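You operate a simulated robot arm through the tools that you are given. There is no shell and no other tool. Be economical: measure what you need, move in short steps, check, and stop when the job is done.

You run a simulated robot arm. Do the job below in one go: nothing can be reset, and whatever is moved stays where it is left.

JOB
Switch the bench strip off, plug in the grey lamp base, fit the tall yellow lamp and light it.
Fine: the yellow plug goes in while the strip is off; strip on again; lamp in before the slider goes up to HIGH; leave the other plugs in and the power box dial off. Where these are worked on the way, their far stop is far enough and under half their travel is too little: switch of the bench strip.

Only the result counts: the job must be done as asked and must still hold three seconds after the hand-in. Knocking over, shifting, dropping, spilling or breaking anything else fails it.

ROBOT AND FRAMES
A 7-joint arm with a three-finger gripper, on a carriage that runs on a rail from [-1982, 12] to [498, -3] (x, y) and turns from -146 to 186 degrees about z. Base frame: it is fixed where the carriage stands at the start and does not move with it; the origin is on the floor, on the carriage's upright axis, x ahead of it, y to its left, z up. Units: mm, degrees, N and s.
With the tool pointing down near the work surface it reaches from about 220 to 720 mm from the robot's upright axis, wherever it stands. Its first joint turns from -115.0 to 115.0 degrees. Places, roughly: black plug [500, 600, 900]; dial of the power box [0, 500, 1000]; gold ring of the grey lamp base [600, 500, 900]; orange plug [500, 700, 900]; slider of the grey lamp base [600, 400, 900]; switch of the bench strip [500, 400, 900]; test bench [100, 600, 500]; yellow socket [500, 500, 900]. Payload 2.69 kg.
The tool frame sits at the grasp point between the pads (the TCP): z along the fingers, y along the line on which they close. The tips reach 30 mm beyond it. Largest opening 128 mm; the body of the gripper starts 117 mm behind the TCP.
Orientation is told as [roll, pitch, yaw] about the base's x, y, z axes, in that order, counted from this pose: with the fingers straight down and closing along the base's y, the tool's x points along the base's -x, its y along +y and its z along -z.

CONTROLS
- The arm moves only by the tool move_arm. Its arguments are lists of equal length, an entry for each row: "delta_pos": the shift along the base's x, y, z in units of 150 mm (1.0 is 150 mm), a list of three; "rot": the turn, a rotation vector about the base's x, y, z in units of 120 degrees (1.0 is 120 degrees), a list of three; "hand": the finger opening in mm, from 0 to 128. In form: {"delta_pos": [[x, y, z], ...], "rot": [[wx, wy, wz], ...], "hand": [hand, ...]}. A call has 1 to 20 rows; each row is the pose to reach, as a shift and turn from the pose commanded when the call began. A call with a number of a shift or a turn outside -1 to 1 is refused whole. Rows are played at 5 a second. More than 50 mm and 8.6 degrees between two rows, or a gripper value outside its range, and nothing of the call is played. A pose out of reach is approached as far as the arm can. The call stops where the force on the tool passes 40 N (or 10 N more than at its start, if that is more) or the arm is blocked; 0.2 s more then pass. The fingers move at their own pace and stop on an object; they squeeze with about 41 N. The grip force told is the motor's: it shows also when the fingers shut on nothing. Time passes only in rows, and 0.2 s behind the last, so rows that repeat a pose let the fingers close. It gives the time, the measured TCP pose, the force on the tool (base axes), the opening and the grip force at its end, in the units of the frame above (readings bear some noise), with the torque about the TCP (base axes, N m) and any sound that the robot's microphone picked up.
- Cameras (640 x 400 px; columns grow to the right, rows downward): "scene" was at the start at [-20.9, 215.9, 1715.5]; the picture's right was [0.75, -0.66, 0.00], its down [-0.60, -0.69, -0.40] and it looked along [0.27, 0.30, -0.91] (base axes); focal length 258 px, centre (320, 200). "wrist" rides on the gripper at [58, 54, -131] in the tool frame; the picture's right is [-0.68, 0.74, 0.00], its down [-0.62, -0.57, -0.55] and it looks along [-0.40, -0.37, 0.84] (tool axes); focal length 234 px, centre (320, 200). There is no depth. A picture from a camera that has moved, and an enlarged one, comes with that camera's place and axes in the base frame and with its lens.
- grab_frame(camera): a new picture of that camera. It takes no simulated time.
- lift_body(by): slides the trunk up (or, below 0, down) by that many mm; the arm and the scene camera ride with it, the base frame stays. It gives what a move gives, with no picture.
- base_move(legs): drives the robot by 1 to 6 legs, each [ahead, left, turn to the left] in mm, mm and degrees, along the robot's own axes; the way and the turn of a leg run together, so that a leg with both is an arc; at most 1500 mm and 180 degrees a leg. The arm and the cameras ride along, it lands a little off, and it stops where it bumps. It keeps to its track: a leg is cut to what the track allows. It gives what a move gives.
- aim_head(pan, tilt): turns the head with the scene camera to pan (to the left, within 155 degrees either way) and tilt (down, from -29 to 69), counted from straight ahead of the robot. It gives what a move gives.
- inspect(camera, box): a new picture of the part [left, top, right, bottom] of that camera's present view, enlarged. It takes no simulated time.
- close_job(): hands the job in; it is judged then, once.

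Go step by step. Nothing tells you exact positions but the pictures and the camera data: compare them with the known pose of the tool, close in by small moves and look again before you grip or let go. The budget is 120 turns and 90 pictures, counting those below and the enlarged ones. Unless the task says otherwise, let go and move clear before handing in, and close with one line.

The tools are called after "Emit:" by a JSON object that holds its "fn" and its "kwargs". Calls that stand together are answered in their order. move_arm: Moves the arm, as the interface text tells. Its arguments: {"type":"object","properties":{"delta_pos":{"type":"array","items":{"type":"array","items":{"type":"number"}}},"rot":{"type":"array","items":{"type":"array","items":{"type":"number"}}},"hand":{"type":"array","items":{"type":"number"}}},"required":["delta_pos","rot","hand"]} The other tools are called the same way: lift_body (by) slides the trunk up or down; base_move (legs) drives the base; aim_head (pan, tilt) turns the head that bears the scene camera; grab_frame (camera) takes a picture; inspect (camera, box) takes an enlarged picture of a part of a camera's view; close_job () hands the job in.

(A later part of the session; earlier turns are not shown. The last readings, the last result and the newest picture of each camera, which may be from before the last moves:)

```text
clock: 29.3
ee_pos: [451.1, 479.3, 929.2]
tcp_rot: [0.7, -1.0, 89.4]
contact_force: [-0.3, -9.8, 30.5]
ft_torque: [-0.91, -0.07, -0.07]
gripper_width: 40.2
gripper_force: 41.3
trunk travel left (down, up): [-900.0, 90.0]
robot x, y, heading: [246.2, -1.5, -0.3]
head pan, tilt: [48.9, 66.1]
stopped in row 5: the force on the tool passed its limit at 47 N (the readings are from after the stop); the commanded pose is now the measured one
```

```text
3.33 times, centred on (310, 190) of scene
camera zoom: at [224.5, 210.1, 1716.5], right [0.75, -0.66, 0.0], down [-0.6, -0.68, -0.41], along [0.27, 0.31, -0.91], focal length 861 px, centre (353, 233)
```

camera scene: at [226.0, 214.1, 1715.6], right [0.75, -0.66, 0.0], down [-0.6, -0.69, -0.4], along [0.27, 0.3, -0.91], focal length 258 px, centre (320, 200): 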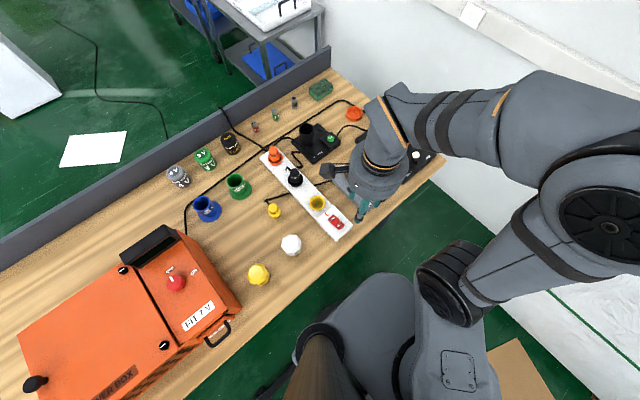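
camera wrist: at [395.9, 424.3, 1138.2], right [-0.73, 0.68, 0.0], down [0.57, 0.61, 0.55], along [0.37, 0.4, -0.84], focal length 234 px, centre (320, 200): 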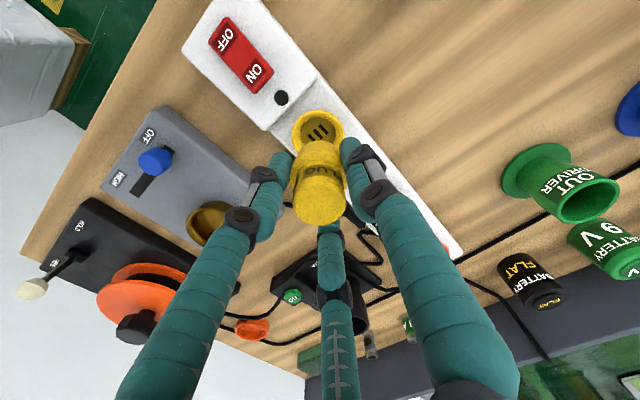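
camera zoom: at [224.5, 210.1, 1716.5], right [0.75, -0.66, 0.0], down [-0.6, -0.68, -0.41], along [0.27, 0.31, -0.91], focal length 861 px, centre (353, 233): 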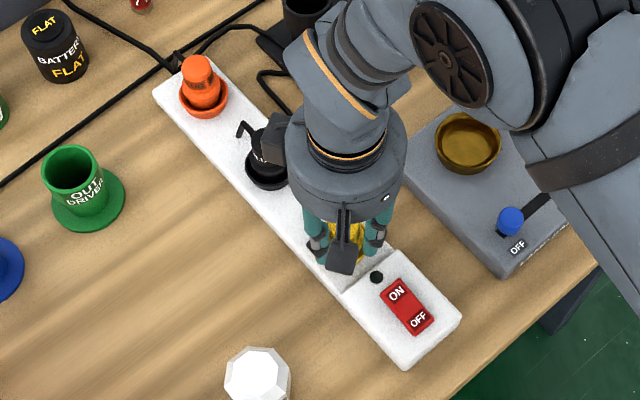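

The plug is inside the cup laterally (it resists the side shift), and the finger tips are about at rim height, probably what blocks. I'll relax, release, back off and look.

Emit:
{"fn": "move_arm", "kwargs": {"delta_pos": [[0, 0, 0.01], [0, 0.01, 0.01], [0, 0.01, 0.01], [0, 0.01, 0.01]], "rot": [[-0.003, 0.008, 0], [-0.003, 0.008, 0], [-0.003, 0.008, 0], [-0.003, 0.008, 0]], "hand": [10, 42, 50, 62]}}

Emit:
{"fn": "grab_frame", "kwargs": {"camera": "wrist"}}

```text
clock: 30.3
ee_pos: [452.3, 483.8, 927.2]
tcp_rot: [1.8, -0.7, 89.6]
contact_force: [0.1, -1.4, 0.1]
ft_torque: [0.02, -0.03, 0.01]
gripper_width: 61.9
gripper_force: 0.0
trunk travel left (down, up): [-900.0, 90.0]
robot x, y, heading: [243.4, 1.0, -0.6]
head pan, tilt: [48.9, 66.1]
```

```text
51 pictures are left
camera wrist: at [401.2, 424.2, 1058.4], right [-0.73, 0.68, 0.03], down [0.59, 0.61, 0.54], along [0.35, 0.41, -0.84], focal length 234 px, centre (320, 200)
```

wrist: 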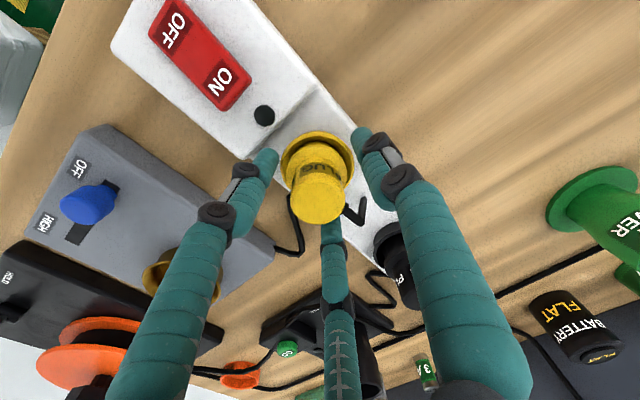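

Released; the plug stands in the cup. Raise clear and compare with the seated black plug.

Emit:
{"fn": "move_arm", "kwargs": {"delta_pos": [[0, 0, 0.1], [0, 0, 0.25], [-0.02, -0.02, 0.5], [-0.02, -0.02, 0.7]], "rot": [[-0.013, 0.006, 0], [-0.013, 0.006, 0], [-0.013, 0.006, 0], [-0.013, 0.006, 0]], "hand": [75, 75, 75, 75]}}

Emit:
{"fn": "inspect", "kwargs": {"camera": "wrist", "box": [250, 90, 450, 290]}}

Emit:
{"fn": "inspect", "kwargs": {"camera": "scene", "box": [250, 130, 370, 250]}}

```text
clock: 31.3
ee_pos: [448.4, 480.3, 1032.2]
tcp_rot: [2.4, 0.9, 89.7]
contact_force: [-0.7, -0.7, -0.4]
ft_torque: [0.03, 0.01, 0.01]
gripper_width: 75.1
gripper_force: 0.0
trunk travel left (down, up): [-900.0, 90.0]
robot x, y, heading: [245.4, -5.5, -0.4]
head pan, tilt: [48.9, 66.1]
```

```text
2.00 times, centred on (350, 190) of wrist
camera zoom: at [399.4, 424.6, 1165.7], right [-0.73, 0.68, 0.02], down [0.59, 0.62, 0.51], along [0.34, 0.39, -0.86], focal length 468 px, centre (260, 220)
```

zoom: 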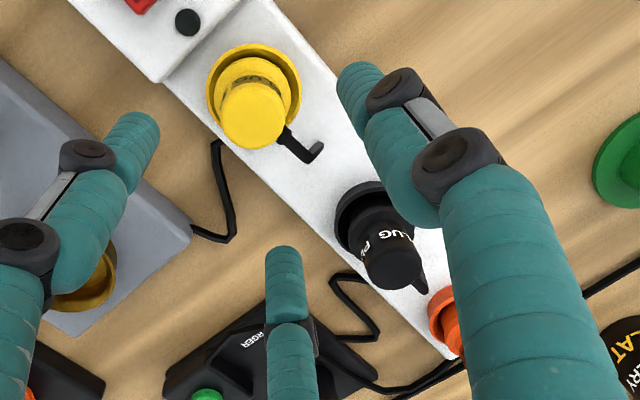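

```text
3.33 times, centred on (310, 190) of scene
camera zoom: at [226.0, 214.0, 1715.5], right [0.75, -0.66, 0.0], down [-0.6, -0.69, -0.4], along [0.27, 0.3, -0.91], focal length 861 px, centre (353, 233)
```

zoom: 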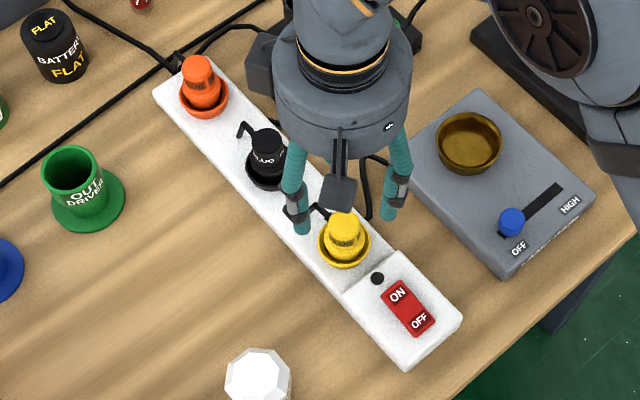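

It looks seated like the others; to be sure I'll press on its cap with closed fingers, after levelling the tool.

Emit:
{"fn": "move_arm", "kwargs": {"delta_pos": [[0.01, 0.01, -0.1], [0.015, 0.012, -0.2], [0.015, 0.012, -0.2], [0.015, 0.012, -0.2], [0.015, 0.012, -0.2]], "rot": [[0.0075, -0.018, 0], [0.0075, -0.018, 0], [0.0075, -0.018, 0], [0.0075, -0.018, 0], [0.0075, -0.018, 0]], "hand": [0, 0, 0, 0, 0]}}

Emit:
{"fn": "move_arm", "kwargs": {"delta_pos": [[0, 0, -0.1], [0, 0, -0.2], [0, 0, -0.25], [0, 0, -0.28], [0, 0, -0.3], [0, 0, -0.32], [0, 0, -0.34], [0, 0, -0.36], [0, 0, -0.38], [0, 0, -0.4]], "rot": [[0, 0, 0], [0, 0, 0], [0, 0, 0], [0, 0, 0], [0, 0, 0], [0, 0, 0], [0, 0, 0], [0, 0, 0], [0, 0, 0], [0, 0, 0]], "hand": [0, 0, 0, 0, 0, 0, 0, 0, 0, 0]}}

Emit:
{"fn": "grab_frame", "kwargs": {"camera": "wrist"}}

```text
clock: 32.5
ee_pos: [451.2, 483.0, 1003.1]
tcp_rot: [0.2, 0.1, 89.5]
contact_force: [0.3, 0.3, -0.7]
ft_torque: [-0.02, 0.0, 0.0]
gripper_width: 2.6
gripper_force: 13.1
trunk travel left (down, up): [-900.0, 90.0]
robot x, y, heading: [246.6, 1.5, -0.3]
head pan, tilt: [48.9, 66.1]
```

```text
clock: 33.3
ee_pos: [453.1, 482.4, 976.8]
tcp_rot: [0.3, -0.9, 89.3]
contact_force: [-0.2, -11.2, 38.7]
ft_torque: [-0.4, 0.05, 0.1]
gripper_width: 6.0
gripper_force: 31.4
trunk travel left (down, up): [-900.0, 90.0]
robot x, y, heading: [246.1, -4.2, -0.4]
head pan, tilt: [48.9, 66.1]
heard: snap
stopped in row 3: the force on the tool passed its limit at 49 N (the readings are from after the stop); the commanded pose is now the measured one
```

```text
48 pictures are left
camera wrist: at [398.5, 423.6, 1105.8], right [-0.73, 0.69, 0.01], down [0.57, 0.6, 0.56], along [0.37, 0.41, -0.83], focal length 234 px, centre (320, 200)
```

wrist: 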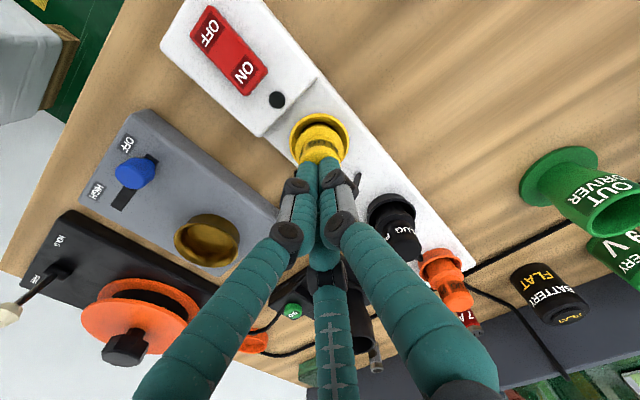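

A snap: the plug seated. Raise and confirm visually, then go to the switch's ON half.

Emit:
{"fn": "move_arm", "kwargs": {"delta_pos": [[0, 0, 0.2], [0, 0, 0.4]], "rot": [[-0.008, -0.001, 0], [-0.008, -0.001, 0]], "hand": [0, 0]}}

Emit:
{"fn": "inspect", "kwargs": {"camera": "scene", "box": [250, 130, 370, 250]}}

Emit:
{"fn": "inspect", "kwargs": {"camera": "wrist", "box": [200, 0, 450, 250]}}

```text
clock: 33.9
ee_pos: [454.2, 485.3, 1033.7]
tcp_rot: [0.0, 0.4, 89.5]
contact_force: [-0.4, -0.1, 0.2]
ft_torque: [0.02, -0.01, 0.02]
gripper_width: 2.1
gripper_force: 31.2
trunk travel left (down, up): [-900.0, 90.0]
robot x, y, heading: [245.4, 0.6, -0.5]
head pan, tilt: [48.9, 66.1]
```

```text
3.33 times, centred on (310, 190) of scene
camera zoom: at [226.0, 213.0, 1715.6], right [0.75, -0.66, 0.0], down [-0.6, -0.69, -0.41], along [0.27, 0.3, -0.91], focal length 861 px, centre (353, 233)
```

zoom: 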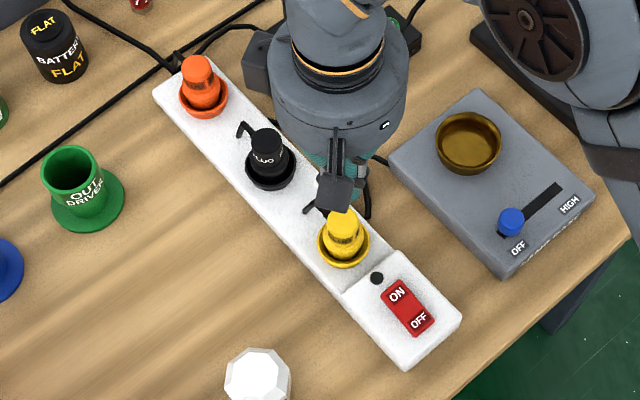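

```text
1.60 times, centred on (325, 125) of wrist
camera zoom: at [399.2, 426.7, 1163.8], right [-0.73, 0.68, 0.0], down [0.57, 0.61, 0.54], along [0.37, 0.4, -0.84], focal length 375 px, centre (312, 320)
```

zoom: 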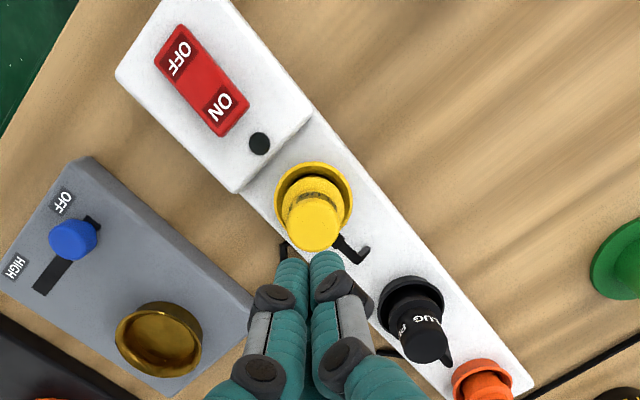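

Plug seated alongside the others. Now press the ON half at about (448, 407).

Emit:
{"fn": "move_arm", "kwargs": {"delta_pos": [[-0.02, -0.26, 0], [-0.04, -0.52, -0.1], [-0.04, -0.52, -0.4], [-0.04, -0.52, -0.6]], "rot": [[0, 0, 0], [0, 0, 0], [0, 0, 0], [0, 0, 0]], "hand": [0, 0, 0, 0]}}

Emit:
{"fn": "move_arm", "kwargs": {"delta_pos": [[0, 0, -0.03], [0, 0, -0.06], [0, 0, -0.09], [0, 0, -0.12], [0, 0, -0.15]], "rot": [[0, 0, 0], [0, 0, 0], [0, 0, 0], [0, 0, 0], [0, 0, 0]], "hand": [0, 0, 0, 0, 0]}}

Emit:
{"fn": "grab_frame", "kwargs": {"camera": "wrist"}}

```text
clock: 34.9
ee_pos: [448.2, 408.1, 942.6]
tcp_rot: [0.0, 0.3, 89.4]
contact_force: [-0.2, -0.4, 0.3]
ft_torque: [0.01, 0.02, 0.0]
gripper_width: 2.5
gripper_force: 31.5
trunk travel left (down, up): [-900.0, 90.0]
robot x, y, heading: [244.0, -1.3, -0.0]
head pan, tilt: [48.9, 66.1]
```

```text
clock: 35.9
ee_pos: [447.6, 409.0, 930.4]
tcp_rot: [0.0, -0.2, 89.3]
contact_force: [0.1, -7.3, 32.7]
ft_torque: [-0.7, -0.15, 0.03]
gripper_width: 2.2
gripper_force: 31.4
trunk travel left (down, up): [-900.0, 90.0]
robot x, y, heading: [245.9, 0.6, -0.5]
head pan, tilt: [48.9, 66.1]
stopped in row 5: the force on the tool passed its limit at 49 N (the readings are from after the stop); the commanded pose is now the measured one
```

```text
45 pictures are left
camera wrist: at [392.2, 350.2, 1059.7], right [-0.73, 0.68, 0.0], down [0.57, 0.61, 0.55], along [0.38, 0.4, -0.84], focal length 234 px, centre (320, 200)
```

wrist: 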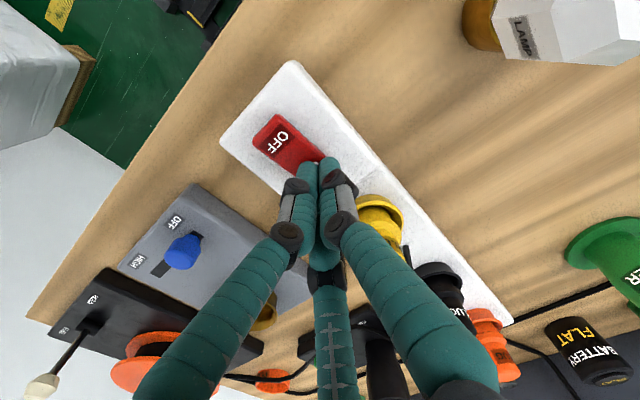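

The OFF half is up again. Raise, check the indicator, and travel towards the yellow lamp at about (169, 426).

Emit:
{"fn": "move_arm", "kwargs": {"delta_pos": [[0, 0, 0.25], [0, 0, 0.5], [0, 0, 0.75], [0, 0, 1]], "rot": [[0, -0.001, 0], [0, -0.001, 0], [0, -0.001, 0], [0, -0.001, 0]], "hand": [0, 30, 60, 90]}}

Emit:
{"fn": "inspect", "kwargs": {"camera": "wrist", "box": [200, 50, 450, 250]}}

Emit:
{"fn": "move_arm", "kwargs": {"delta_pos": [[-0.25, 0, 0], [-0.5, 0, 0], [-0.75, 0, 0], [-1, 0.05, 0]], "rot": [[0, 0, 0], [0, 0, 0], [0, 0, 0], [0, 0, 0]], "hand": [90, 90, 90, 90]}}

Emit:
{"fn": "move_arm", "kwargs": {"delta_pos": [[-0.25, 0, 0], [-0.5, 0, 0], [-0.75, 0.05, 0], [-0.83, 0.05, 0]], "rot": [[0, 0, 0], [0, 0, 0], [0, 0, 0], [0, 0, 0]], "hand": [90, 90, 90, 90]}}

Emit:
{"fn": "grab_frame", "kwargs": {"camera": "wrist"}}

Emit:
{"fn": "grab_frame", "kwargs": {"camera": "scene"}}

```text
clock: 36.9
ee_pos: [448.1, 410.3, 1077.4]
tcp_rot: [0.0, 0.0, 89.5]
contact_force: [-0.3, 0.0, 0.0]
ft_torque: [0.07, -0.04, 0.02]
gripper_width: 54.2
gripper_force: 0.2
trunk travel left (down, up): [-900.0, 90.0]
robot x, y, heading: [245.7, -3.8, -0.3]
head pan, tilt: [48.9, 66.1]
```

```text
2.00 times, centred on (325, 150) of wrist
camera zoom: at [392.5, 351.5, 1207.1], right [-0.73, 0.68, 0.0], down [0.57, 0.61, 0.55], along [0.38, 0.4, -0.84], focal length 468 px, centre (310, 300)
```

zoom: 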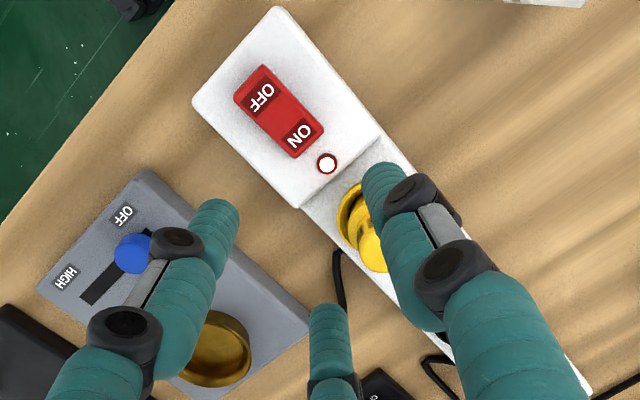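

```text
clock: 37.9
ee_pos: [295.7, 419.0, 1078.4]
tcp_rot: [-0.2, 0.0, 89.5]
contact_force: [-0.7, 0.0, -0.9]
ft_torque: [0.01, -0.04, -0.02]
gripper_width: 90.0
gripper_force: 0.0
trunk travel left (down, up): [-900.0, 90.0]
robot x, y, heading: [245.4, -0.8, -0.3]
head pan, tilt: [48.9, 66.1]
```

```text
clock: 38.9
ee_pos: [172.7, 427.2, 1077.2]
tcp_rot: [-0.1, 0.0, 89.4]
contact_force: [0.6, 0.7, 0.6]
ft_torque: [0.03, 0.0, 0.01]
gripper_width: 89.9
gripper_force: 0.1
trunk travel left (down, up): [-900.0, 90.0]
robot x, y, heading: [243.6, -2.9, -0.3]
head pan, tilt: [48.9, 66.1]
```

```text
43 pictures are left
camera wrist: at [117.7, 368.6, 1206.7], right [-0.73, 0.68, 0.0], down [0.57, 0.61, 0.55], along [0.38, 0.4, -0.84], focal length 234 px, centre (320, 200)
```

wrist: 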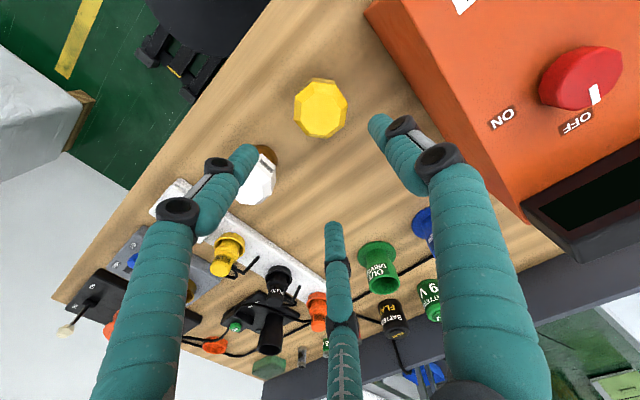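

```text
42 pictures are left
camera scene: at [226.6, 213.9, 1715.6], right [0.75, -0.66, 0.0], down [-0.61, -0.69, -0.4], along [0.27, 0.3, -0.91], focal length 258 px, centre (320, 200)
```

scene: 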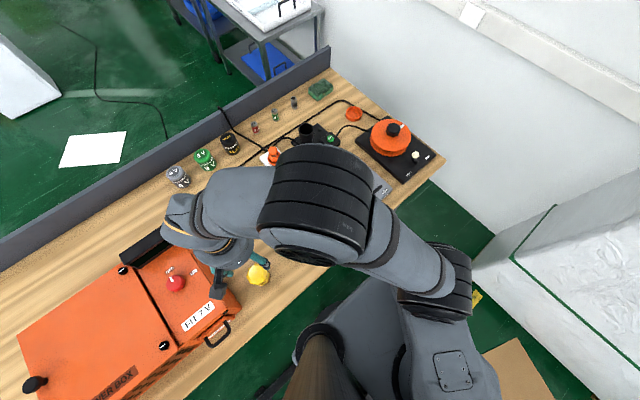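

Indicator is lit again. The yellow lamp is between the fingers' view; come down some and zoom.

Emit:
{"fn": "move_arm", "kwargs": {"delta_pos": [[0, -0.03, -0.25], [-0.03, -0.05, -0.45]], "rot": [[0, 0, 0], [0, 0, 0]], "hand": [100, 100]}}

Emit:
{"fn": "inspect", "kwargs": {"camera": "wrist", "box": [220, 50, 420, 230]}}

Emit:
{"fn": "inspect", "kwargs": {"camera": "scene", "box": [210, 220, 310, 310]}}

```text
clock: 39.5
ee_pos: [167.8, 420.4, 1008.7]
tcp_rot: [-0.1, -0.1, 89.6]
contact_force: [0.3, 0.9, 0.0]
ft_torque: [0.01, 0.0, 0.0]
gripper_width: 99.9
gripper_force: 0.1
trunk travel left (down, up): [-900.0, 90.0]
robot x, y, heading: [246.4, -2.9, -0.5]
head pan, tilt: [48.9, 66.1]
```

```text
2.22 times, centred on (320, 140) of wrist
camera zoom: at [112.8, 361.4, 1139.3], right [-0.73, 0.68, 0.0], down [0.57, 0.61, 0.55], along [0.38, 0.4, -0.84], focal length 520 px, centre (320, 333)
```

zoom: 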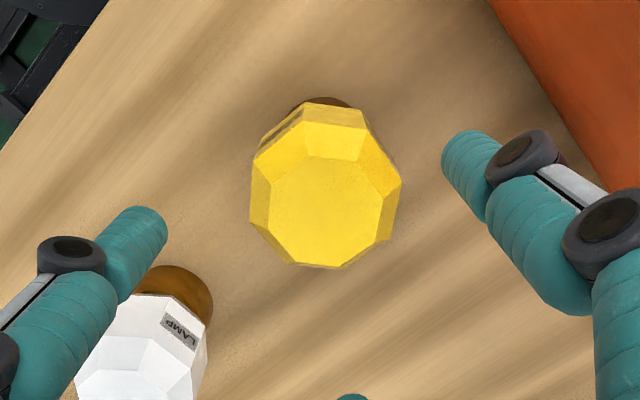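

```text
4.44 times, centred on (260, 265) of scene
camera zoom: at [226.0, 214.7, 1715.6], right [0.75, -0.66, 0.0], down [-0.6, -0.69, -0.4], along [0.27, 0.3, -0.91], focal length 1148 px, centre (587, -89)
```

zoom: 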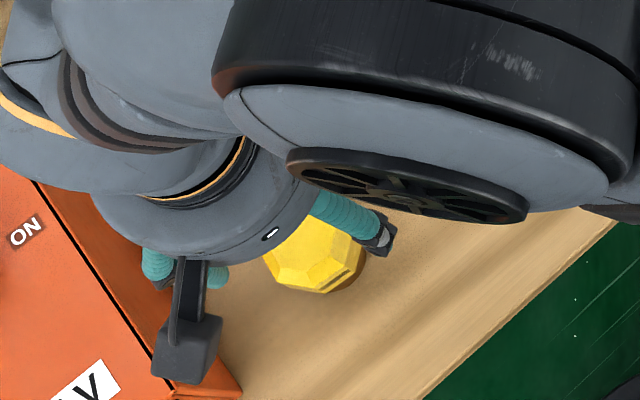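

Nearly centred on the lamp (about (167, 424), glass z≈873–918). Descend around the glass.

Emit:
{"fn": "move_arm", "kwargs": {"delta_pos": [[-0.003, 0.022, -0.2], [-0.003, 0.022, -0.4], [-0.003, 0.022, -0.55], [-0.003, 0.022, -0.67]], "rot": [[0, 0, 0], [0, 0, 0], [0, 0, 0], [0, 0, 0]], "hand": [100, 100, 100, 100]}}

Emit:
{"fn": "grab_frame", "kwargs": {"camera": "wrist"}}

```text
clock: 40.5
ee_pos: [168.2, 422.9, 909.5]
tcp_rot: [0.0, 0.0, 89.5]
contact_force: [0.0, 0.3, 0.4]
ft_torque: [0.03, 0.01, 0.02]
gripper_width: 99.8
gripper_force: 0.1
trunk travel left (down, up): [-900.0, 90.0]
robot x, y, heading: [242.5, -0.6, -0.4]
head pan, tilt: [48.9, 66.1]
```

```text
39 pictures are left
camera wrist: at [113.2, 364.1, 1039.3], right [-0.73, 0.68, 0.0], down [0.57, 0.61, 0.55], along [0.38, 0.4, -0.84], focal length 234 px, centre (320, 200)
```

wrist: 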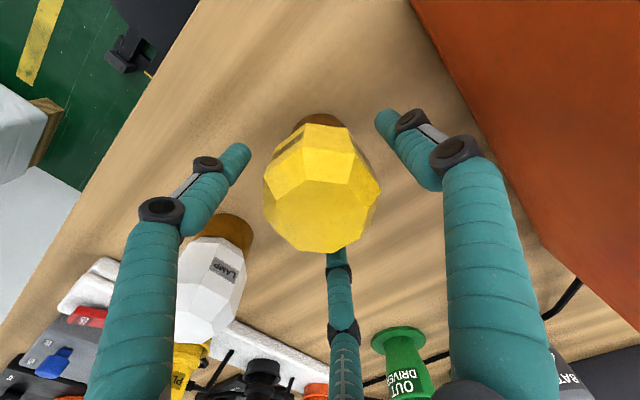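

Centred. Close on the lamp and test-lift.

Emit:
{"fn": "move_arm", "kwargs": {"delta_pos": [[0, 0, 0], [0, 0, 0], [0, 0, 0], [0, 0, 0], [0, 0, 0]], "rot": [[0, 0, 0], [0, 0, 0], [0, 0, 0], [0, 0, 0], [0, 0, 0]], "hand": [40, 40, 40, 40, 40]}}

Emit:
{"fn": "move_arm", "kwargs": {"delta_pos": [[0, 0, 0.05], [0, 0, 0.1], [0, 0, 0.15], [0, 0, 0.2]], "rot": [[0, 0, 0], [0, 0, 0], [0, 0, 0], [0, 0, 0]], "hand": [40, 40, 40, 40]}}

Emit:
{"fn": "grab_frame", "kwargs": {"camera": "wrist"}}

```text
clock: 41.7
ee_pos: [167.3, 422.9, 910.4]
tcp_rot: [-0.1, 0.0, 89.5]
contact_force: [-0.8, -1.1, 1.4]
ft_torque: [0.01, 0.04, 0.03]
gripper_width: 67.6
gripper_force: 40.7
trunk travel left (down, up): [-900.0, 90.0]
robot x, y, heading: [247.2, 1.5, -0.2]
head pan, tilt: [48.9, 66.1]
```

```text
clock: 42.7
ee_pos: [168.4, 421.6, 938.9]
tcp_rot: [0.0, 0.0, 89.6]
contact_force: [0.1, -0.1, -2.1]
ft_torque: [0.05, -0.01, 0.0]
gripper_width: 67.5
gripper_force: 41.1
trunk travel left (down, up): [-900.0, 90.0]
robot x, y, heading: [245.6, -3.4, -0.4]
head pan, tilt: [48.9, 66.1]
```

```text
38 pictures are left
camera wrist: at [114.0, 363.6, 1069.3], right [-0.73, 0.68, 0.0], down [0.57, 0.61, 0.55], along [0.38, 0.4, -0.84], focal length 234 px, centre (320, 200)
```

wrist: 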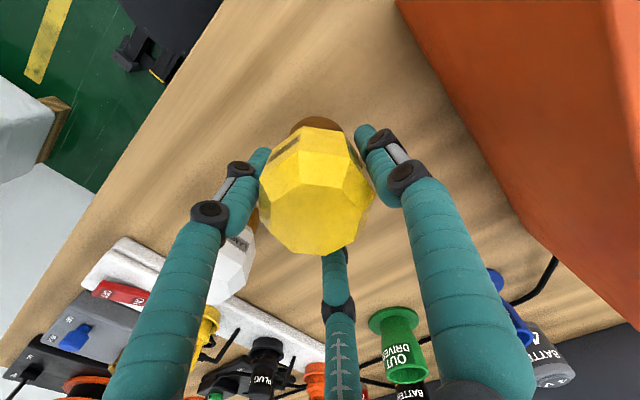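

Lamp held firmly. Lift to z≈1080 and carry to above the gold ring near (640, 483).

Emit:
{"fn": "move_arm", "kwargs": {"delta_pos": [[0, 0, 0.2], [0, 0, 0.4], [0, 0, 0.6], [0, 0, 0.8], [0, 0, 0.95]], "rot": [[0, 0, 0], [0, 0, 0], [0, 0, 0], [0, 0, 0], [0, 0, 0]], "hand": [40, 40, 40, 40, 40]}}

Emit:
{"fn": "move_arm", "kwargs": {"delta_pos": [[0.2, 0.02, 0], [0.4, 0.04, 0], [0.6, 0.06, 0], [0.8, 0.08, 0], [1, 0.1, 0]], "rot": [[0, 0, 0], [0, 0, 0], [0, 0, 0], [0, 0, 0], [0, 0, 0]], "hand": [40, 40, 40, 40, 40]}}

Emit:
{"fn": "move_arm", "kwargs": {"delta_pos": [[0.2, 0.02, 0], [0.4, 0.04, 0], [0.6, 0.06, 0], [0.8, 0.08, 0], [1, 0.1, 0]], "rot": [[0, 0, 0], [0, 0, 0], [0, 0, 0], [0, 0, 0], [0, 0, 0]], "hand": [40, 40, 40, 40, 40]}}

Emit:
{"fn": "move_arm", "kwargs": {"delta_pos": [[0.2, 0.04, 0], [0.4, 0.08, 0], [0.6, 0.12, 0], [0.8, 0.16, 0], [1, 0.2, 0]], "rot": [[0, 0, 0], [0, 0, 0], [0, 0, 0], [0, 0, 0], [0, 0, 0]], "hand": [40, 40, 40, 40, 40]}}

Emit:
{"fn": "grab_frame", "kwargs": {"camera": "wrist"}}

Emit:
{"fn": "grab_frame", "kwargs": {"camera": "scene"}}

```text
clock: 43.9
ee_pos: [168.1, 421.5, 1081.9]
tcp_rot: [-0.2, 0.0, 89.5]
contact_force: [0.2, 0.2, -2.0]
ft_torque: [0.03, -0.03, -0.03]
gripper_width: 67.5
gripper_force: 40.9
trunk travel left (down, up): [-900.0, 90.0]
robot x, y, heading: [248.2, -4.3, -0.2]
head pan, tilt: [48.9, 66.1]
```

```text
clock: 45.1
ee_pos: [318.6, 438.2, 1081.7]
tcp_rot: [-0.1, 0.0, 89.5]
contact_force: [-0.1, 0.6, -2.2]
ft_torque: [0.01, 0.0, -0.01]
gripper_width: 67.0
gripper_force: 41.0
trunk travel left (down, up): [-900.0, 90.0]
robot x, y, heading: [242.4, 0.3, -0.2]
head pan, tilt: [48.9, 66.1]
```

```text
clock: 46.3
ee_pos: [469.7, 451.5, 1081.1]
tcp_rot: [0.0, 0.1, 89.5]
contact_force: [0.6, 1.2, -2.4]
ft_torque: [0.05, 0.04, 0.02]
gripper_width: 67.0
gripper_force: 41.5
trunk travel left (down, up): [-900.0, 90.0]
robot x, y, heading: [245.3, -1.7, -0.2]
head pan, tilt: [48.9, 66.1]
```

```text
clock: 47.5
ee_pos: [618.9, 482.0, 1083.0]
tcp_rot: [0.1, 0.0, 89.7]
contact_force: [0.4, 0.2, -1.4]
ft_torque: [-0.03, -0.02, -0.02]
gripper_width: 66.8
gripper_force: 41.0
trunk travel left (down, up): [-900.0, 90.0]
robot x, y, heading: [246.6, -1.2, -0.1]
head pan, tilt: [48.9, 66.1]
```

```text
37 pictures are left
camera wrist: at [563.7, 424.3, 1211.8], right [-0.73, 0.68, 0.0], down [0.57, 0.61, 0.55], along [0.37, 0.4, -0.84], focal length 234 px, centre (320, 200)
```

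wrist: 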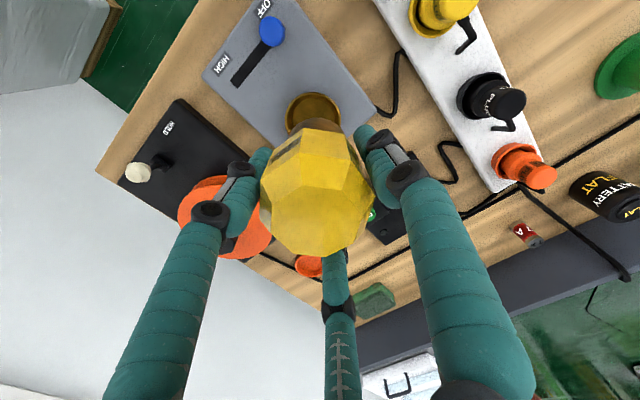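

```text
36 pictures are left
camera scene: at [227.8, 215.3, 1715.4], right [0.75, -0.66, 0.0], down [-0.61, -0.69, -0.4], along [0.27, 0.3, -0.91], focal length 258 px, centre (320, 200)
```

scene: 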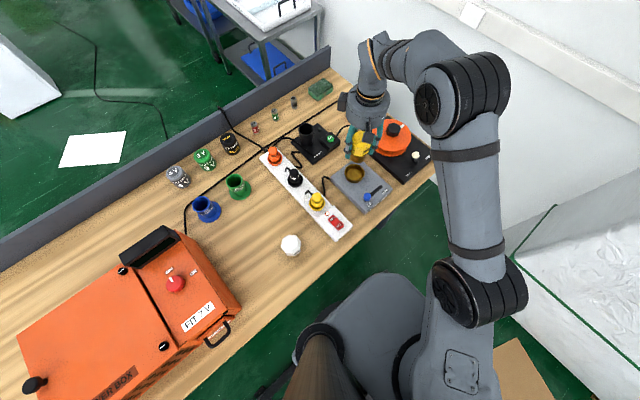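

The ring lies just below the lamp; zoom for fine alignment.

Emit:
{"fn": "inspect", "kwargs": {"camera": "wrist", "box": [250, 70, 390, 190]}}

Emit:
{"fn": "inspect", "kwargs": {"camera": "scene", "box": [320, 120, 420, 220]}}

```text
3.33 times, centred on (320, 130) of wrist
camera zoom: at [563.7, 424.3, 1211.8], right [-0.73, 0.68, 0.0], down [0.57, 0.61, 0.55], along [0.37, 0.4, -0.84], focal length 781 px, centre (320, 433)
```

zoom: 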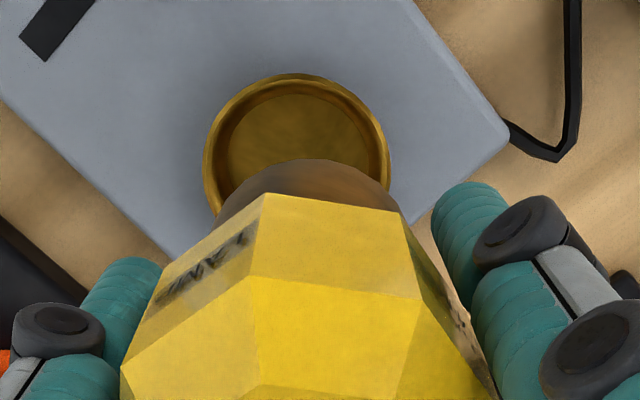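

```text
4.00 times, centred on (370, 170) of scene
camera zoom: at [227.8, 215.3, 1715.4], right [0.75, -0.66, 0.0], down [-0.61, -0.69, -0.4], along [0.27, 0.3, -0.91], focal length 1033 px, centre (120, 320)
```

zoom: 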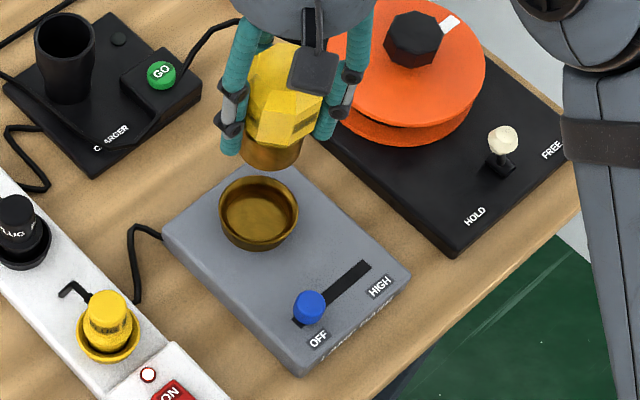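

Ring estimate about (632, 484). Shift there, descend to bring the lamp base just above the ring, and check.

Emit:
{"fn": "move_arm", "kwargs": {"delta_pos": [[0.06, 0.01, -0.1], [0.085, 0.013, -0.25], [0.085, 0.013, -0.4], [0.085, 0.013, -0.55], [0.085, 0.013, -0.62]], "rot": [[0, 0, 0], [0, 0, 0], [0, 0, 0], [0, 0, 0], [0, 0, 0]], "hand": [40, 40, 40, 40, 40]}}

Emit:
{"fn": "inspect", "kwargs": {"camera": "wrist", "box": [250, 70, 390, 190]}}

Emit:
{"fn": "inspect", "kwargs": {"camera": "scene", "box": [320, 120, 420, 220]}}

```text
clock: 48.7
ee_pos: [632.1, 485.7, 986.9]
tcp_rot: [0.0, -0.1, 89.5]
contact_force: [-0.4, -0.2, -2.3]
ft_torque: [0.04, 0.05, 0.0]
gripper_width: 66.7
gripper_force: 40.8
trunk travel left (down, up): [-900.0, 90.0]
robot x, y, heading: [246.7, 2.1, -0.3]
head pan, tilt: [48.9, 66.1]
```

```text
3.33 times, centred on (320, 130) of wrist
camera zoom: at [577.0, 426.5, 1117.6], right [-0.73, 0.68, 0.0], down [0.57, 0.61, 0.55], along [0.38, 0.4, -0.84], focal length 781 px, centre (320, 433)
```

zoom: 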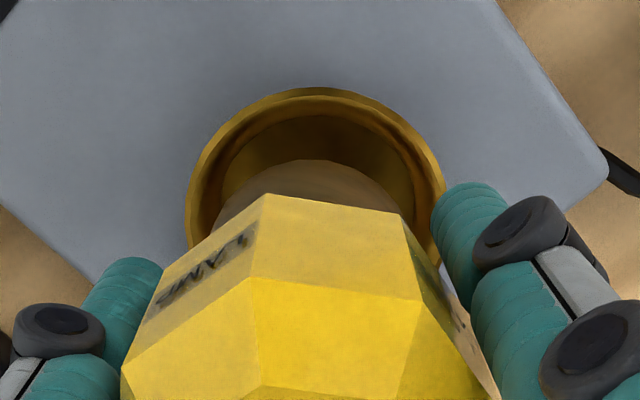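

```text
4.00 times, centred on (370, 170) of scene
camera zoom: at [226.3, 214.8, 1715.5], right [0.75, -0.66, 0.0], down [-0.6, -0.69, -0.4], along [0.27, 0.3, -0.91], focal length 1033 px, centre (120, 320)
```

zoom: 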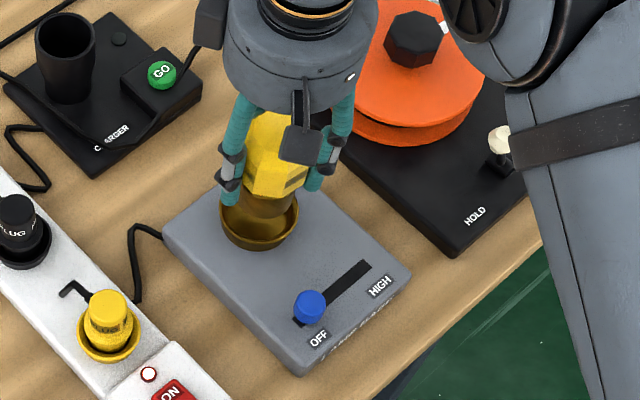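

Emit:
{"fn": "inspect", "kwargs": {"camera": "scene", "box": [365, 135, 405, 190]}}

Emit:
{"fn": "inspect", "kwargs": {"camera": "wrist", "box": [290, 90, 350, 140]}}

```text
7.27 times, centred on (385, 162) of scene
camera zoom: at [226.3, 214.8, 1715.5], right [0.75, -0.66, 0.0], down [-0.6, -0.69, -0.4], along [0.27, 0.3, -0.91], focal length 1878 px, centre (-153, 473)
```

zoom: 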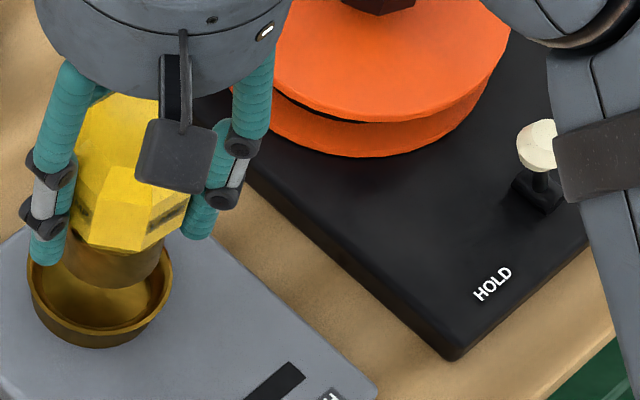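

```text
8.00 times, centred on (320, 115) of wrist
camera zoom: at [577.0, 426.5, 1117.6], right [-0.73, 0.68, 0.0], down [0.57, 0.61, 0.55], along [0.38, 0.4, -0.84], focal length 1873 px, centre (320, 880)
```

zoom: 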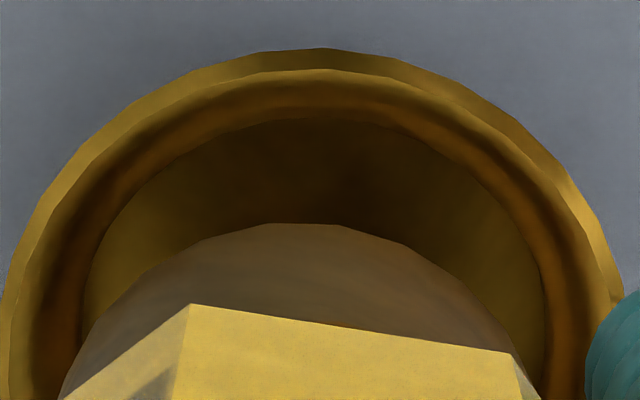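

Aligned within a couple of millimetres, well inside the funnel. Lower slowly.

Emit:
{"fn": "move_arm", "kwargs": {"delta_pos": [[-0.007, 0.007, -0.04], [-0.007, 0.01, -0.08], [-0.007, 0.01, -0.12], [-0.007, 0.01, -0.16], [-0.007, 0.01, -0.2], [-0.007, 0.01, -0.24]], "rot": [[0, 0, 0], [0, 0, 0], [0, 0, 0], [0, 0, 0], [0, 0, 0], [0, 0, 0]], "hand": [40, 40, 40, 40, 40, 40]}}

Emit:
{"fn": "inspect", "kwargs": {"camera": "scene", "box": [365, 135, 405, 190]}}

Emit:
{"fn": "inspect", "kwargs": {"camera": "wrist", "box": [230, 70, 410, 250]}}

```text
clock: 50.1
ee_pos: [630.0, 485.8, 952.5]
tcp_rot: [-0.1, 0.0, 89.6]
contact_force: [0.1, -0.4, -2.1]
ft_torque: [0.0, -0.01, 0.01]
gripper_width: 66.6
gripper_force: 41.0
trunk travel left (down, up): [-900.0, 90.0]
robot x, y, heading: [247.2, 5.5, -0.1]
head pan, tilt: [48.9, 66.1]
```

```text
7.27 times, centred on (385, 162) of scene
camera zoom: at [226.6, 214.8, 1715.5], right [0.75, -0.66, 0.0], down [-0.61, -0.69, -0.4], along [0.27, 0.3, -0.91], focal length 1878 px, centre (-153, 473)
```

zoom: 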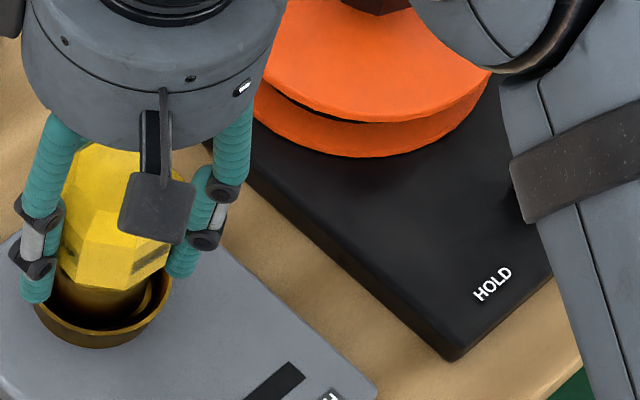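

```text
2.22 times, centred on (320, 160) of wrist
camera zoom: at [575.3, 427.4, 1082.7], right [-0.73, 0.68, 0.0], down [0.57, 0.61, 0.55], along [0.38, 0.4, -0.84], focal length 520 px, centre (320, 289)
```

zoom: 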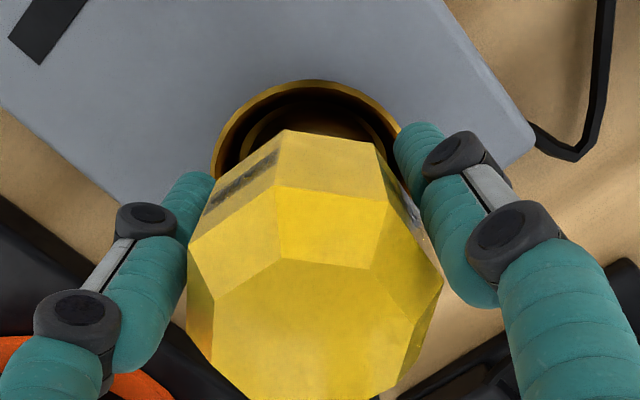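

Entering the ring without contact. Continue.

Emit:
{"fn": "move_arm", "kwargs": {"delta_pos": [[0, 0, -0.025], [0, 0, -0.05], [0, 0, -0.075], [0, 0, -0.1], [0, 0, -0.125], [0, 0, -0.15], [0, 0, -0.175], [0, 0, -0.2]], "rot": [[0, 0, 0], [0, 0, 0], [0, 0, 0], [0, 0, 0], [0, 0, 0], [0, 0, 0], [0, 0, 0], [0, 0, 0]], "hand": [40, 40, 40, 40, 40, 40, 40, 40]}}

Emit:
{"fn": "inspect", "kwargs": {"camera": "scene", "box": [365, 135, 405, 190]}}

Emit:
{"fn": "inspect", "kwargs": {"camera": "wrist", "box": [230, 70, 410, 250]}}

```text
clock: 51.2
ee_pos: [628.8, 484.9, 942.8]
tcp_rot: [-0.3, -0.5, 89.2]
contact_force: [-4.1, -7.6, 24.9]
ft_torque: [-0.68, 0.2, -0.26]
gripper_width: 65.4
gripper_force: 41.1
trunk travel left (down, up): [-900.0, 90.0]
robot x, y, heading: [247.6, 2.5, -0.4]
head pan, tilt: [48.9, 66.1]
stopped in row 5: the force on the tool passed its limit at 45 N (the readings are from after the stop); the commanded pose is now the measured one
```

```text
7.27 times, centred on (385, 162) of scene
camera zoom: at [223.7, 210.7, 1716.2], right [0.75, -0.66, 0.0], down [-0.6, -0.68, -0.41], along [0.27, 0.31, -0.91], focal length 1878 px, centre (-153, 473)
```

zoom: 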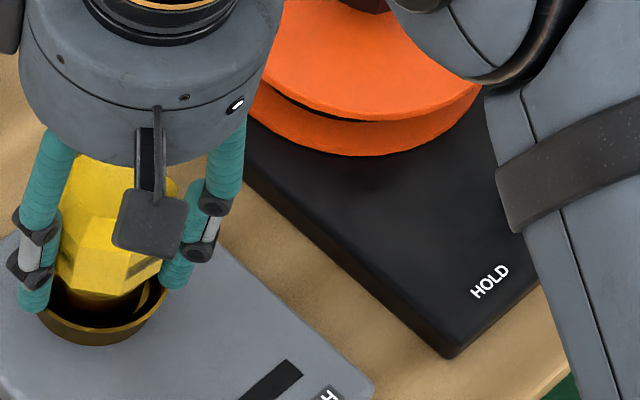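

```text
2.22 times, centred on (320, 160) of wrist
camera zoom: at [574.1, 425.8, 1071.5], right [-0.73, 0.69, 0.0], down [0.57, 0.6, 0.55], along [0.38, 0.4, -0.83], focal length 520 px, centre (320, 289)
```

zoom: 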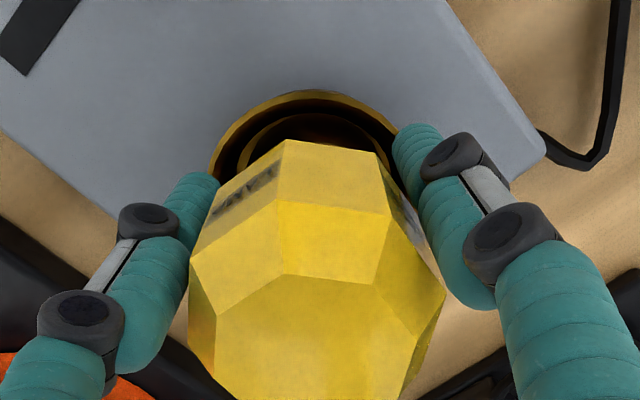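

Contact at the ring's floor. Like with the plug, I'll release it there and press from above to seat it.

Emit:
{"fn": "move_arm", "kwargs": {"delta_pos": [[0, 0, 0.012], [0, 0, 0.012], [0, 0, 0.012], [0, 0, 0.012], [0, 0, 0.012]], "rot": [[0.004, 0.002, 0], [0.004, 0.002, 0], [0.004, 0.002, 0], [0.004, 0.002, 0], [0.004, 0.002, 0]], "hand": [60, 70, 80, 95, 100]}}

Emit:
{"fn": "grab_frame", "kwargs": {"camera": "wrist"}}

```text
clock: 52.4
ee_pos: [630.9, 487.0, 940.3]
tcp_rot: [0.1, -0.6, 89.4]
contact_force: [-0.8, 0.2, -0.6]
ft_torque: [0.0, -0.03, 0.01]
gripper_width: 100.1
gripper_force: 0.1
trunk travel left (down, up): [-900.0, 90.0]
robot x, y, heading: [246.6, -2.1, -0.4]
head pan, tilt: [48.9, 66.1]
```

```text
25 pictures are left
camera wrist: at [576.6, 426.9, 1069.5], right [-0.73, 0.68, 0.01], down [0.57, 0.6, 0.56], along [0.37, 0.41, -0.83], focal length 234 px, centre (320, 200)
```

wrist: 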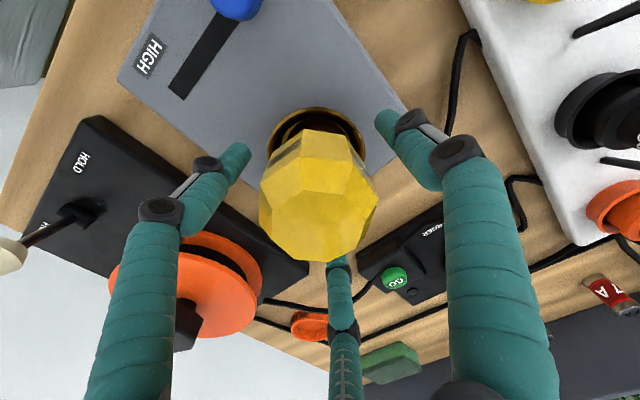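

It stands upright in the ring. Rise clear.

Emit:
{"fn": "move_arm", "kwargs": {"delta_pos": [[0, 0, 0.2], [0, 0, 0.45], [0, 0, 0.75]], "rot": [[0.004, 0.0, 0], [0.004, 0.0, 0], [0.004, 0, 0]], "hand": [105, 105, 105]}}

Emit:
{"fn": "inspect", "kwargs": {"camera": "wrist", "box": [220, 60, 420, 240]}}

Emit:
{"fn": "inspect", "kwargs": {"camera": "scene", "box": [320, 120, 420, 220]}}

```text
clock: 53.2
ee_pos: [630.8, 485.2, 1054.5]
tcp_rot: [0.1, -1.2, 89.4]
contact_force: [0.3, -0.5, 0.2]
ft_torque: [0.04, -0.01, 0.01]
gripper_width: 105.0
gripper_force: 0.1
trunk travel left (down, up): [-900.0, 90.0]
robot x, y, heading: [248.9, -2.1, -0.5]
head pan, tilt: [48.9, 66.1]
```

```text
2.22 times, centred on (320, 150) of wrist
camera zoom: at [576.4, 423.8, 1182.1], right [-0.73, 0.68, 0.02], down [0.57, 0.6, 0.56], along [0.37, 0.42, -0.83], focal length 520 px, centre (320, 311)
```

zoom: 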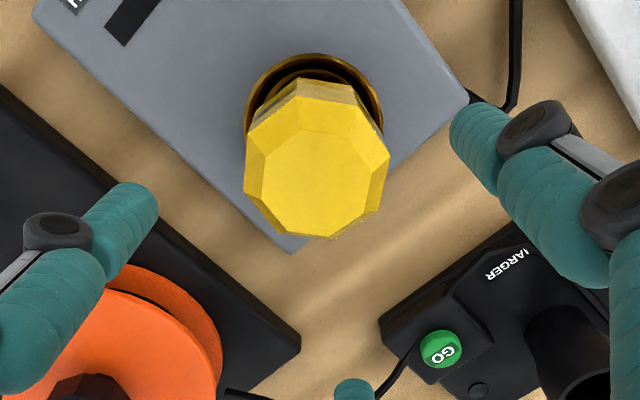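

```text
4.00 times, centred on (370, 170) of scene
camera zoom: at [225.4, 213.5, 1715.6], right [0.75, -0.66, 0.0], down [-0.6, -0.69, -0.41], along [0.27, 0.3, -0.91], focal length 1033 px, centre (120, 320)
```

zoom: 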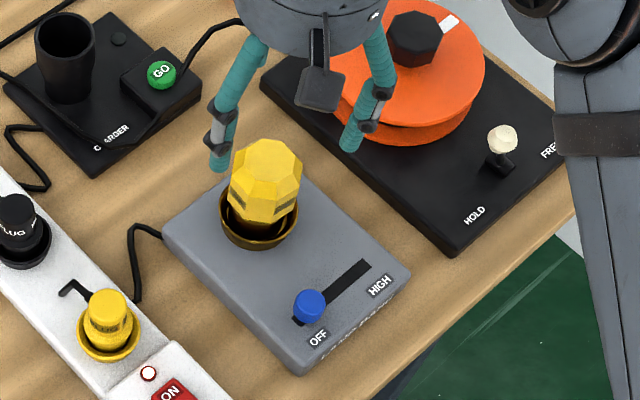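

Lamp upright in the ring. Close the fingers and press on its top.

Emit:
{"fn": "move_arm", "kwargs": {"delta_pos": [[0, 0.01, -0.02], [0, 0.01, -0.04], [0, 0.01, -0.06], [0, 0.01, -0.08], [0, 0.01, -0.1], [0, 0.01, -0.1], [0, 0.01, -0.1]], "rot": [[-0.01, 0, 0], [-0.01, 0, 0], [-0.01, 0, 0], [-0.01, 0, 0], [-0.01, 0, 0], [-0.01, 0, 0], [-0.01, 0, 0]], "hand": [0, 0, 0, 0, 0, 0, 0]}}

Emit:
{"fn": "move_arm", "kwargs": {"delta_pos": [[0, 0, -0.1], [0, 0, -0.17], [0, 0, -0.22], [0, 0, -0.26], [0, 0, -0.3], [0, 0, -0.34], [0, 0, -0.38], [0, 0, -0.42], [0, 0, -0.46], [0, 0, -0.5]], "rot": [[0, 0, 0], [0, 0, 0], [0, 0, 0], [0, 0, 0], [0, 0, 0], [0, 0, 0], [0, 0, 0], [0, 0, 0], [0, 0, 0], [0, 0, 0]], "hand": [0, 0, 0, 0, 0, 0, 0, 0, 0, 0]}}

Emit:
{"fn": "inspect", "kwargs": {"camera": "scene", "box": [320, 120, 420, 220]}}

```text
clock: 54.8
ee_pos: [631.8, 488.5, 1037.9]
tcp_rot: [0.2, 0.1, 89.4]
contact_force: [-0.1, -0.3, 0.6]
ft_torque: [0.0, 0.0, -0.02]
gripper_width: 2.3
gripper_force: 12.9
trunk travel left (down, up): [-900.0, 90.0]
robot x, y, heading: [247.2, -2.2, -0.3]
head pan, tilt: [48.9, 66.1]
```

```text
clock: 55.6
ee_pos: [633.4, 492.1, 1017.7]
tcp_rot: [-0.4, -1.2, 89.2]
contact_force: [-3.6, -6.1, 36.7]
ft_torque: [-0.62, 0.27, -0.04]
gripper_width: 5.9
gripper_force: 31.8
trunk travel left (down, up): [-900.0, 90.0]
robot x, y, heading: [246.7, -0.0, -0.2]
head pan, tilt: [48.9, 66.1]
stopped in row 3: the force on the tool passed its limit at 50 N (the readings are from after the stop); the commanded pose is now the measured one
```

```text
4.00 times, centred on (370, 170) of scene
camera zoom: at [223.7, 210.9, 1716.5], right [0.75, -0.66, 0.0], down [-0.6, -0.68, -0.41], along [0.27, 0.31, -0.91], focal length 1033 px, centre (120, 320)
```

zoom: 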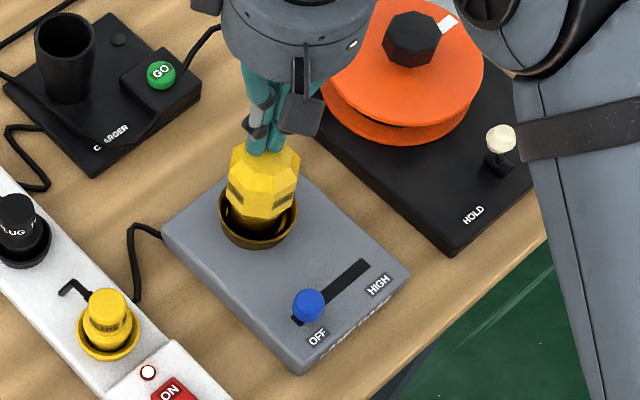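

No snap this time. Raise and look at how the lamp sits.

Emit:
{"fn": "move_arm", "kwargs": {"delta_pos": [[0, 0, 0.2], [0, 0, 0.5], [-0.3, -0.2, 0.6], [-0.6, -0.4, 0.6]], "rot": [[-0.01, 0.003, 0], [-0.01, 0.003, 0], [-0.01, 0.003, 0], [-0.01, 0.003, 0]], "hand": [0, 0, 0, 0]}}

Emit:
{"fn": "inspect", "kwargs": {"camera": "scene", "box": [355, 130, 405, 190]}}

Emit:
{"fn": "grab_frame", "kwargs": {"camera": "wrist"}}

```text
refused: row 3 steps farther than a row can; nothing moved
```

```text
6.67 times, centred on (380, 160) of scene
camera zoom: at [223.7, 210.9, 1716.5], right [0.75, -0.66, 0.0], down [-0.6, -0.68, -0.41], along [0.27, 0.31, -0.91], focal length 1722 px, centre (-80, 467)
```

zoom: 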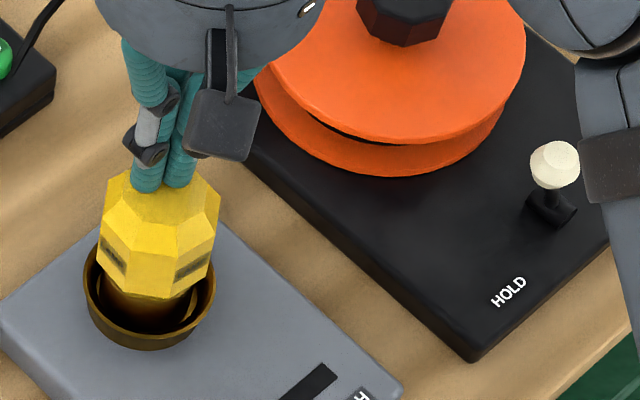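

```text
20 pictures are left
camera wrist: at [577.0, 431.3, 1145.9], right [-0.73, 0.69, 0.01], down [0.57, 0.6, 0.57], along [0.38, 0.42, -0.82], focal length 234 px, centre (320, 200)
```

wrist: 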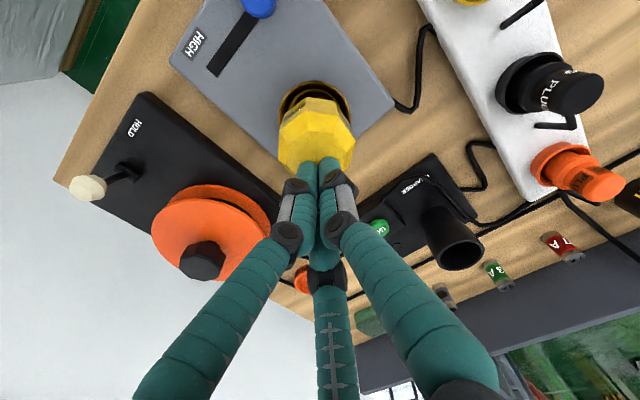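

The view is partly blocked. Raise, open and back off toward the robot for an unobstructed side view.

Emit:
{"fn": "move_arm", "kwargs": {"delta_pos": [[0, 0, 0.2], [0, 0, 0.4], [-0.2, -0.15, 0.5], [-0.4, -0.3, 0.5], [-0.55, -0.42, 0.5]], "rot": [[-0.01, 0.003, 0], [-0.01, 0.003, 0], [-0.01, 0.003, 0], [-0.01, 0.003, 0], [-0.01, 0.003, 0]], "hand": [0, 0, 60, 128, 128]}}

Emit:
{"fn": "inspect", "kwargs": {"camera": "wrist", "box": [250, 110, 390, 250]}}

```text
clock: 56.8
ee_pos: [550.6, 428.4, 1086.8]
tcp_rot: [0.0, 0.6, 89.3]
contact_force: [-0.4, -0.8, 0.0]
ft_torque: [0.01, -0.02, 0.03]
gripper_width: 56.6
gripper_force: 0.0
trunk travel left (down, up): [-900.0, 90.0]
robot x, y, heading: [246.8, -4.3, -0.1]
head pan, tilt: [48.9, 66.1]
```

```text
2.86 times, centred on (320, 180) of wrist
camera zoom: at [496.0, 371.2, 1217.7], right [-0.73, 0.69, -0.01], down [0.57, 0.61, 0.54], along [0.38, 0.39, -0.84], focal length 669 px, centre (320, 257)
```

zoom: 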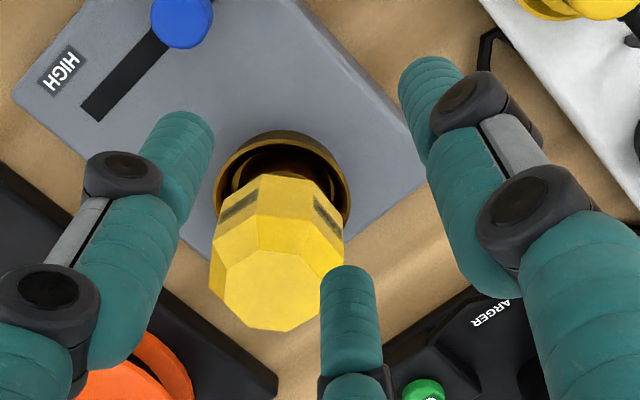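

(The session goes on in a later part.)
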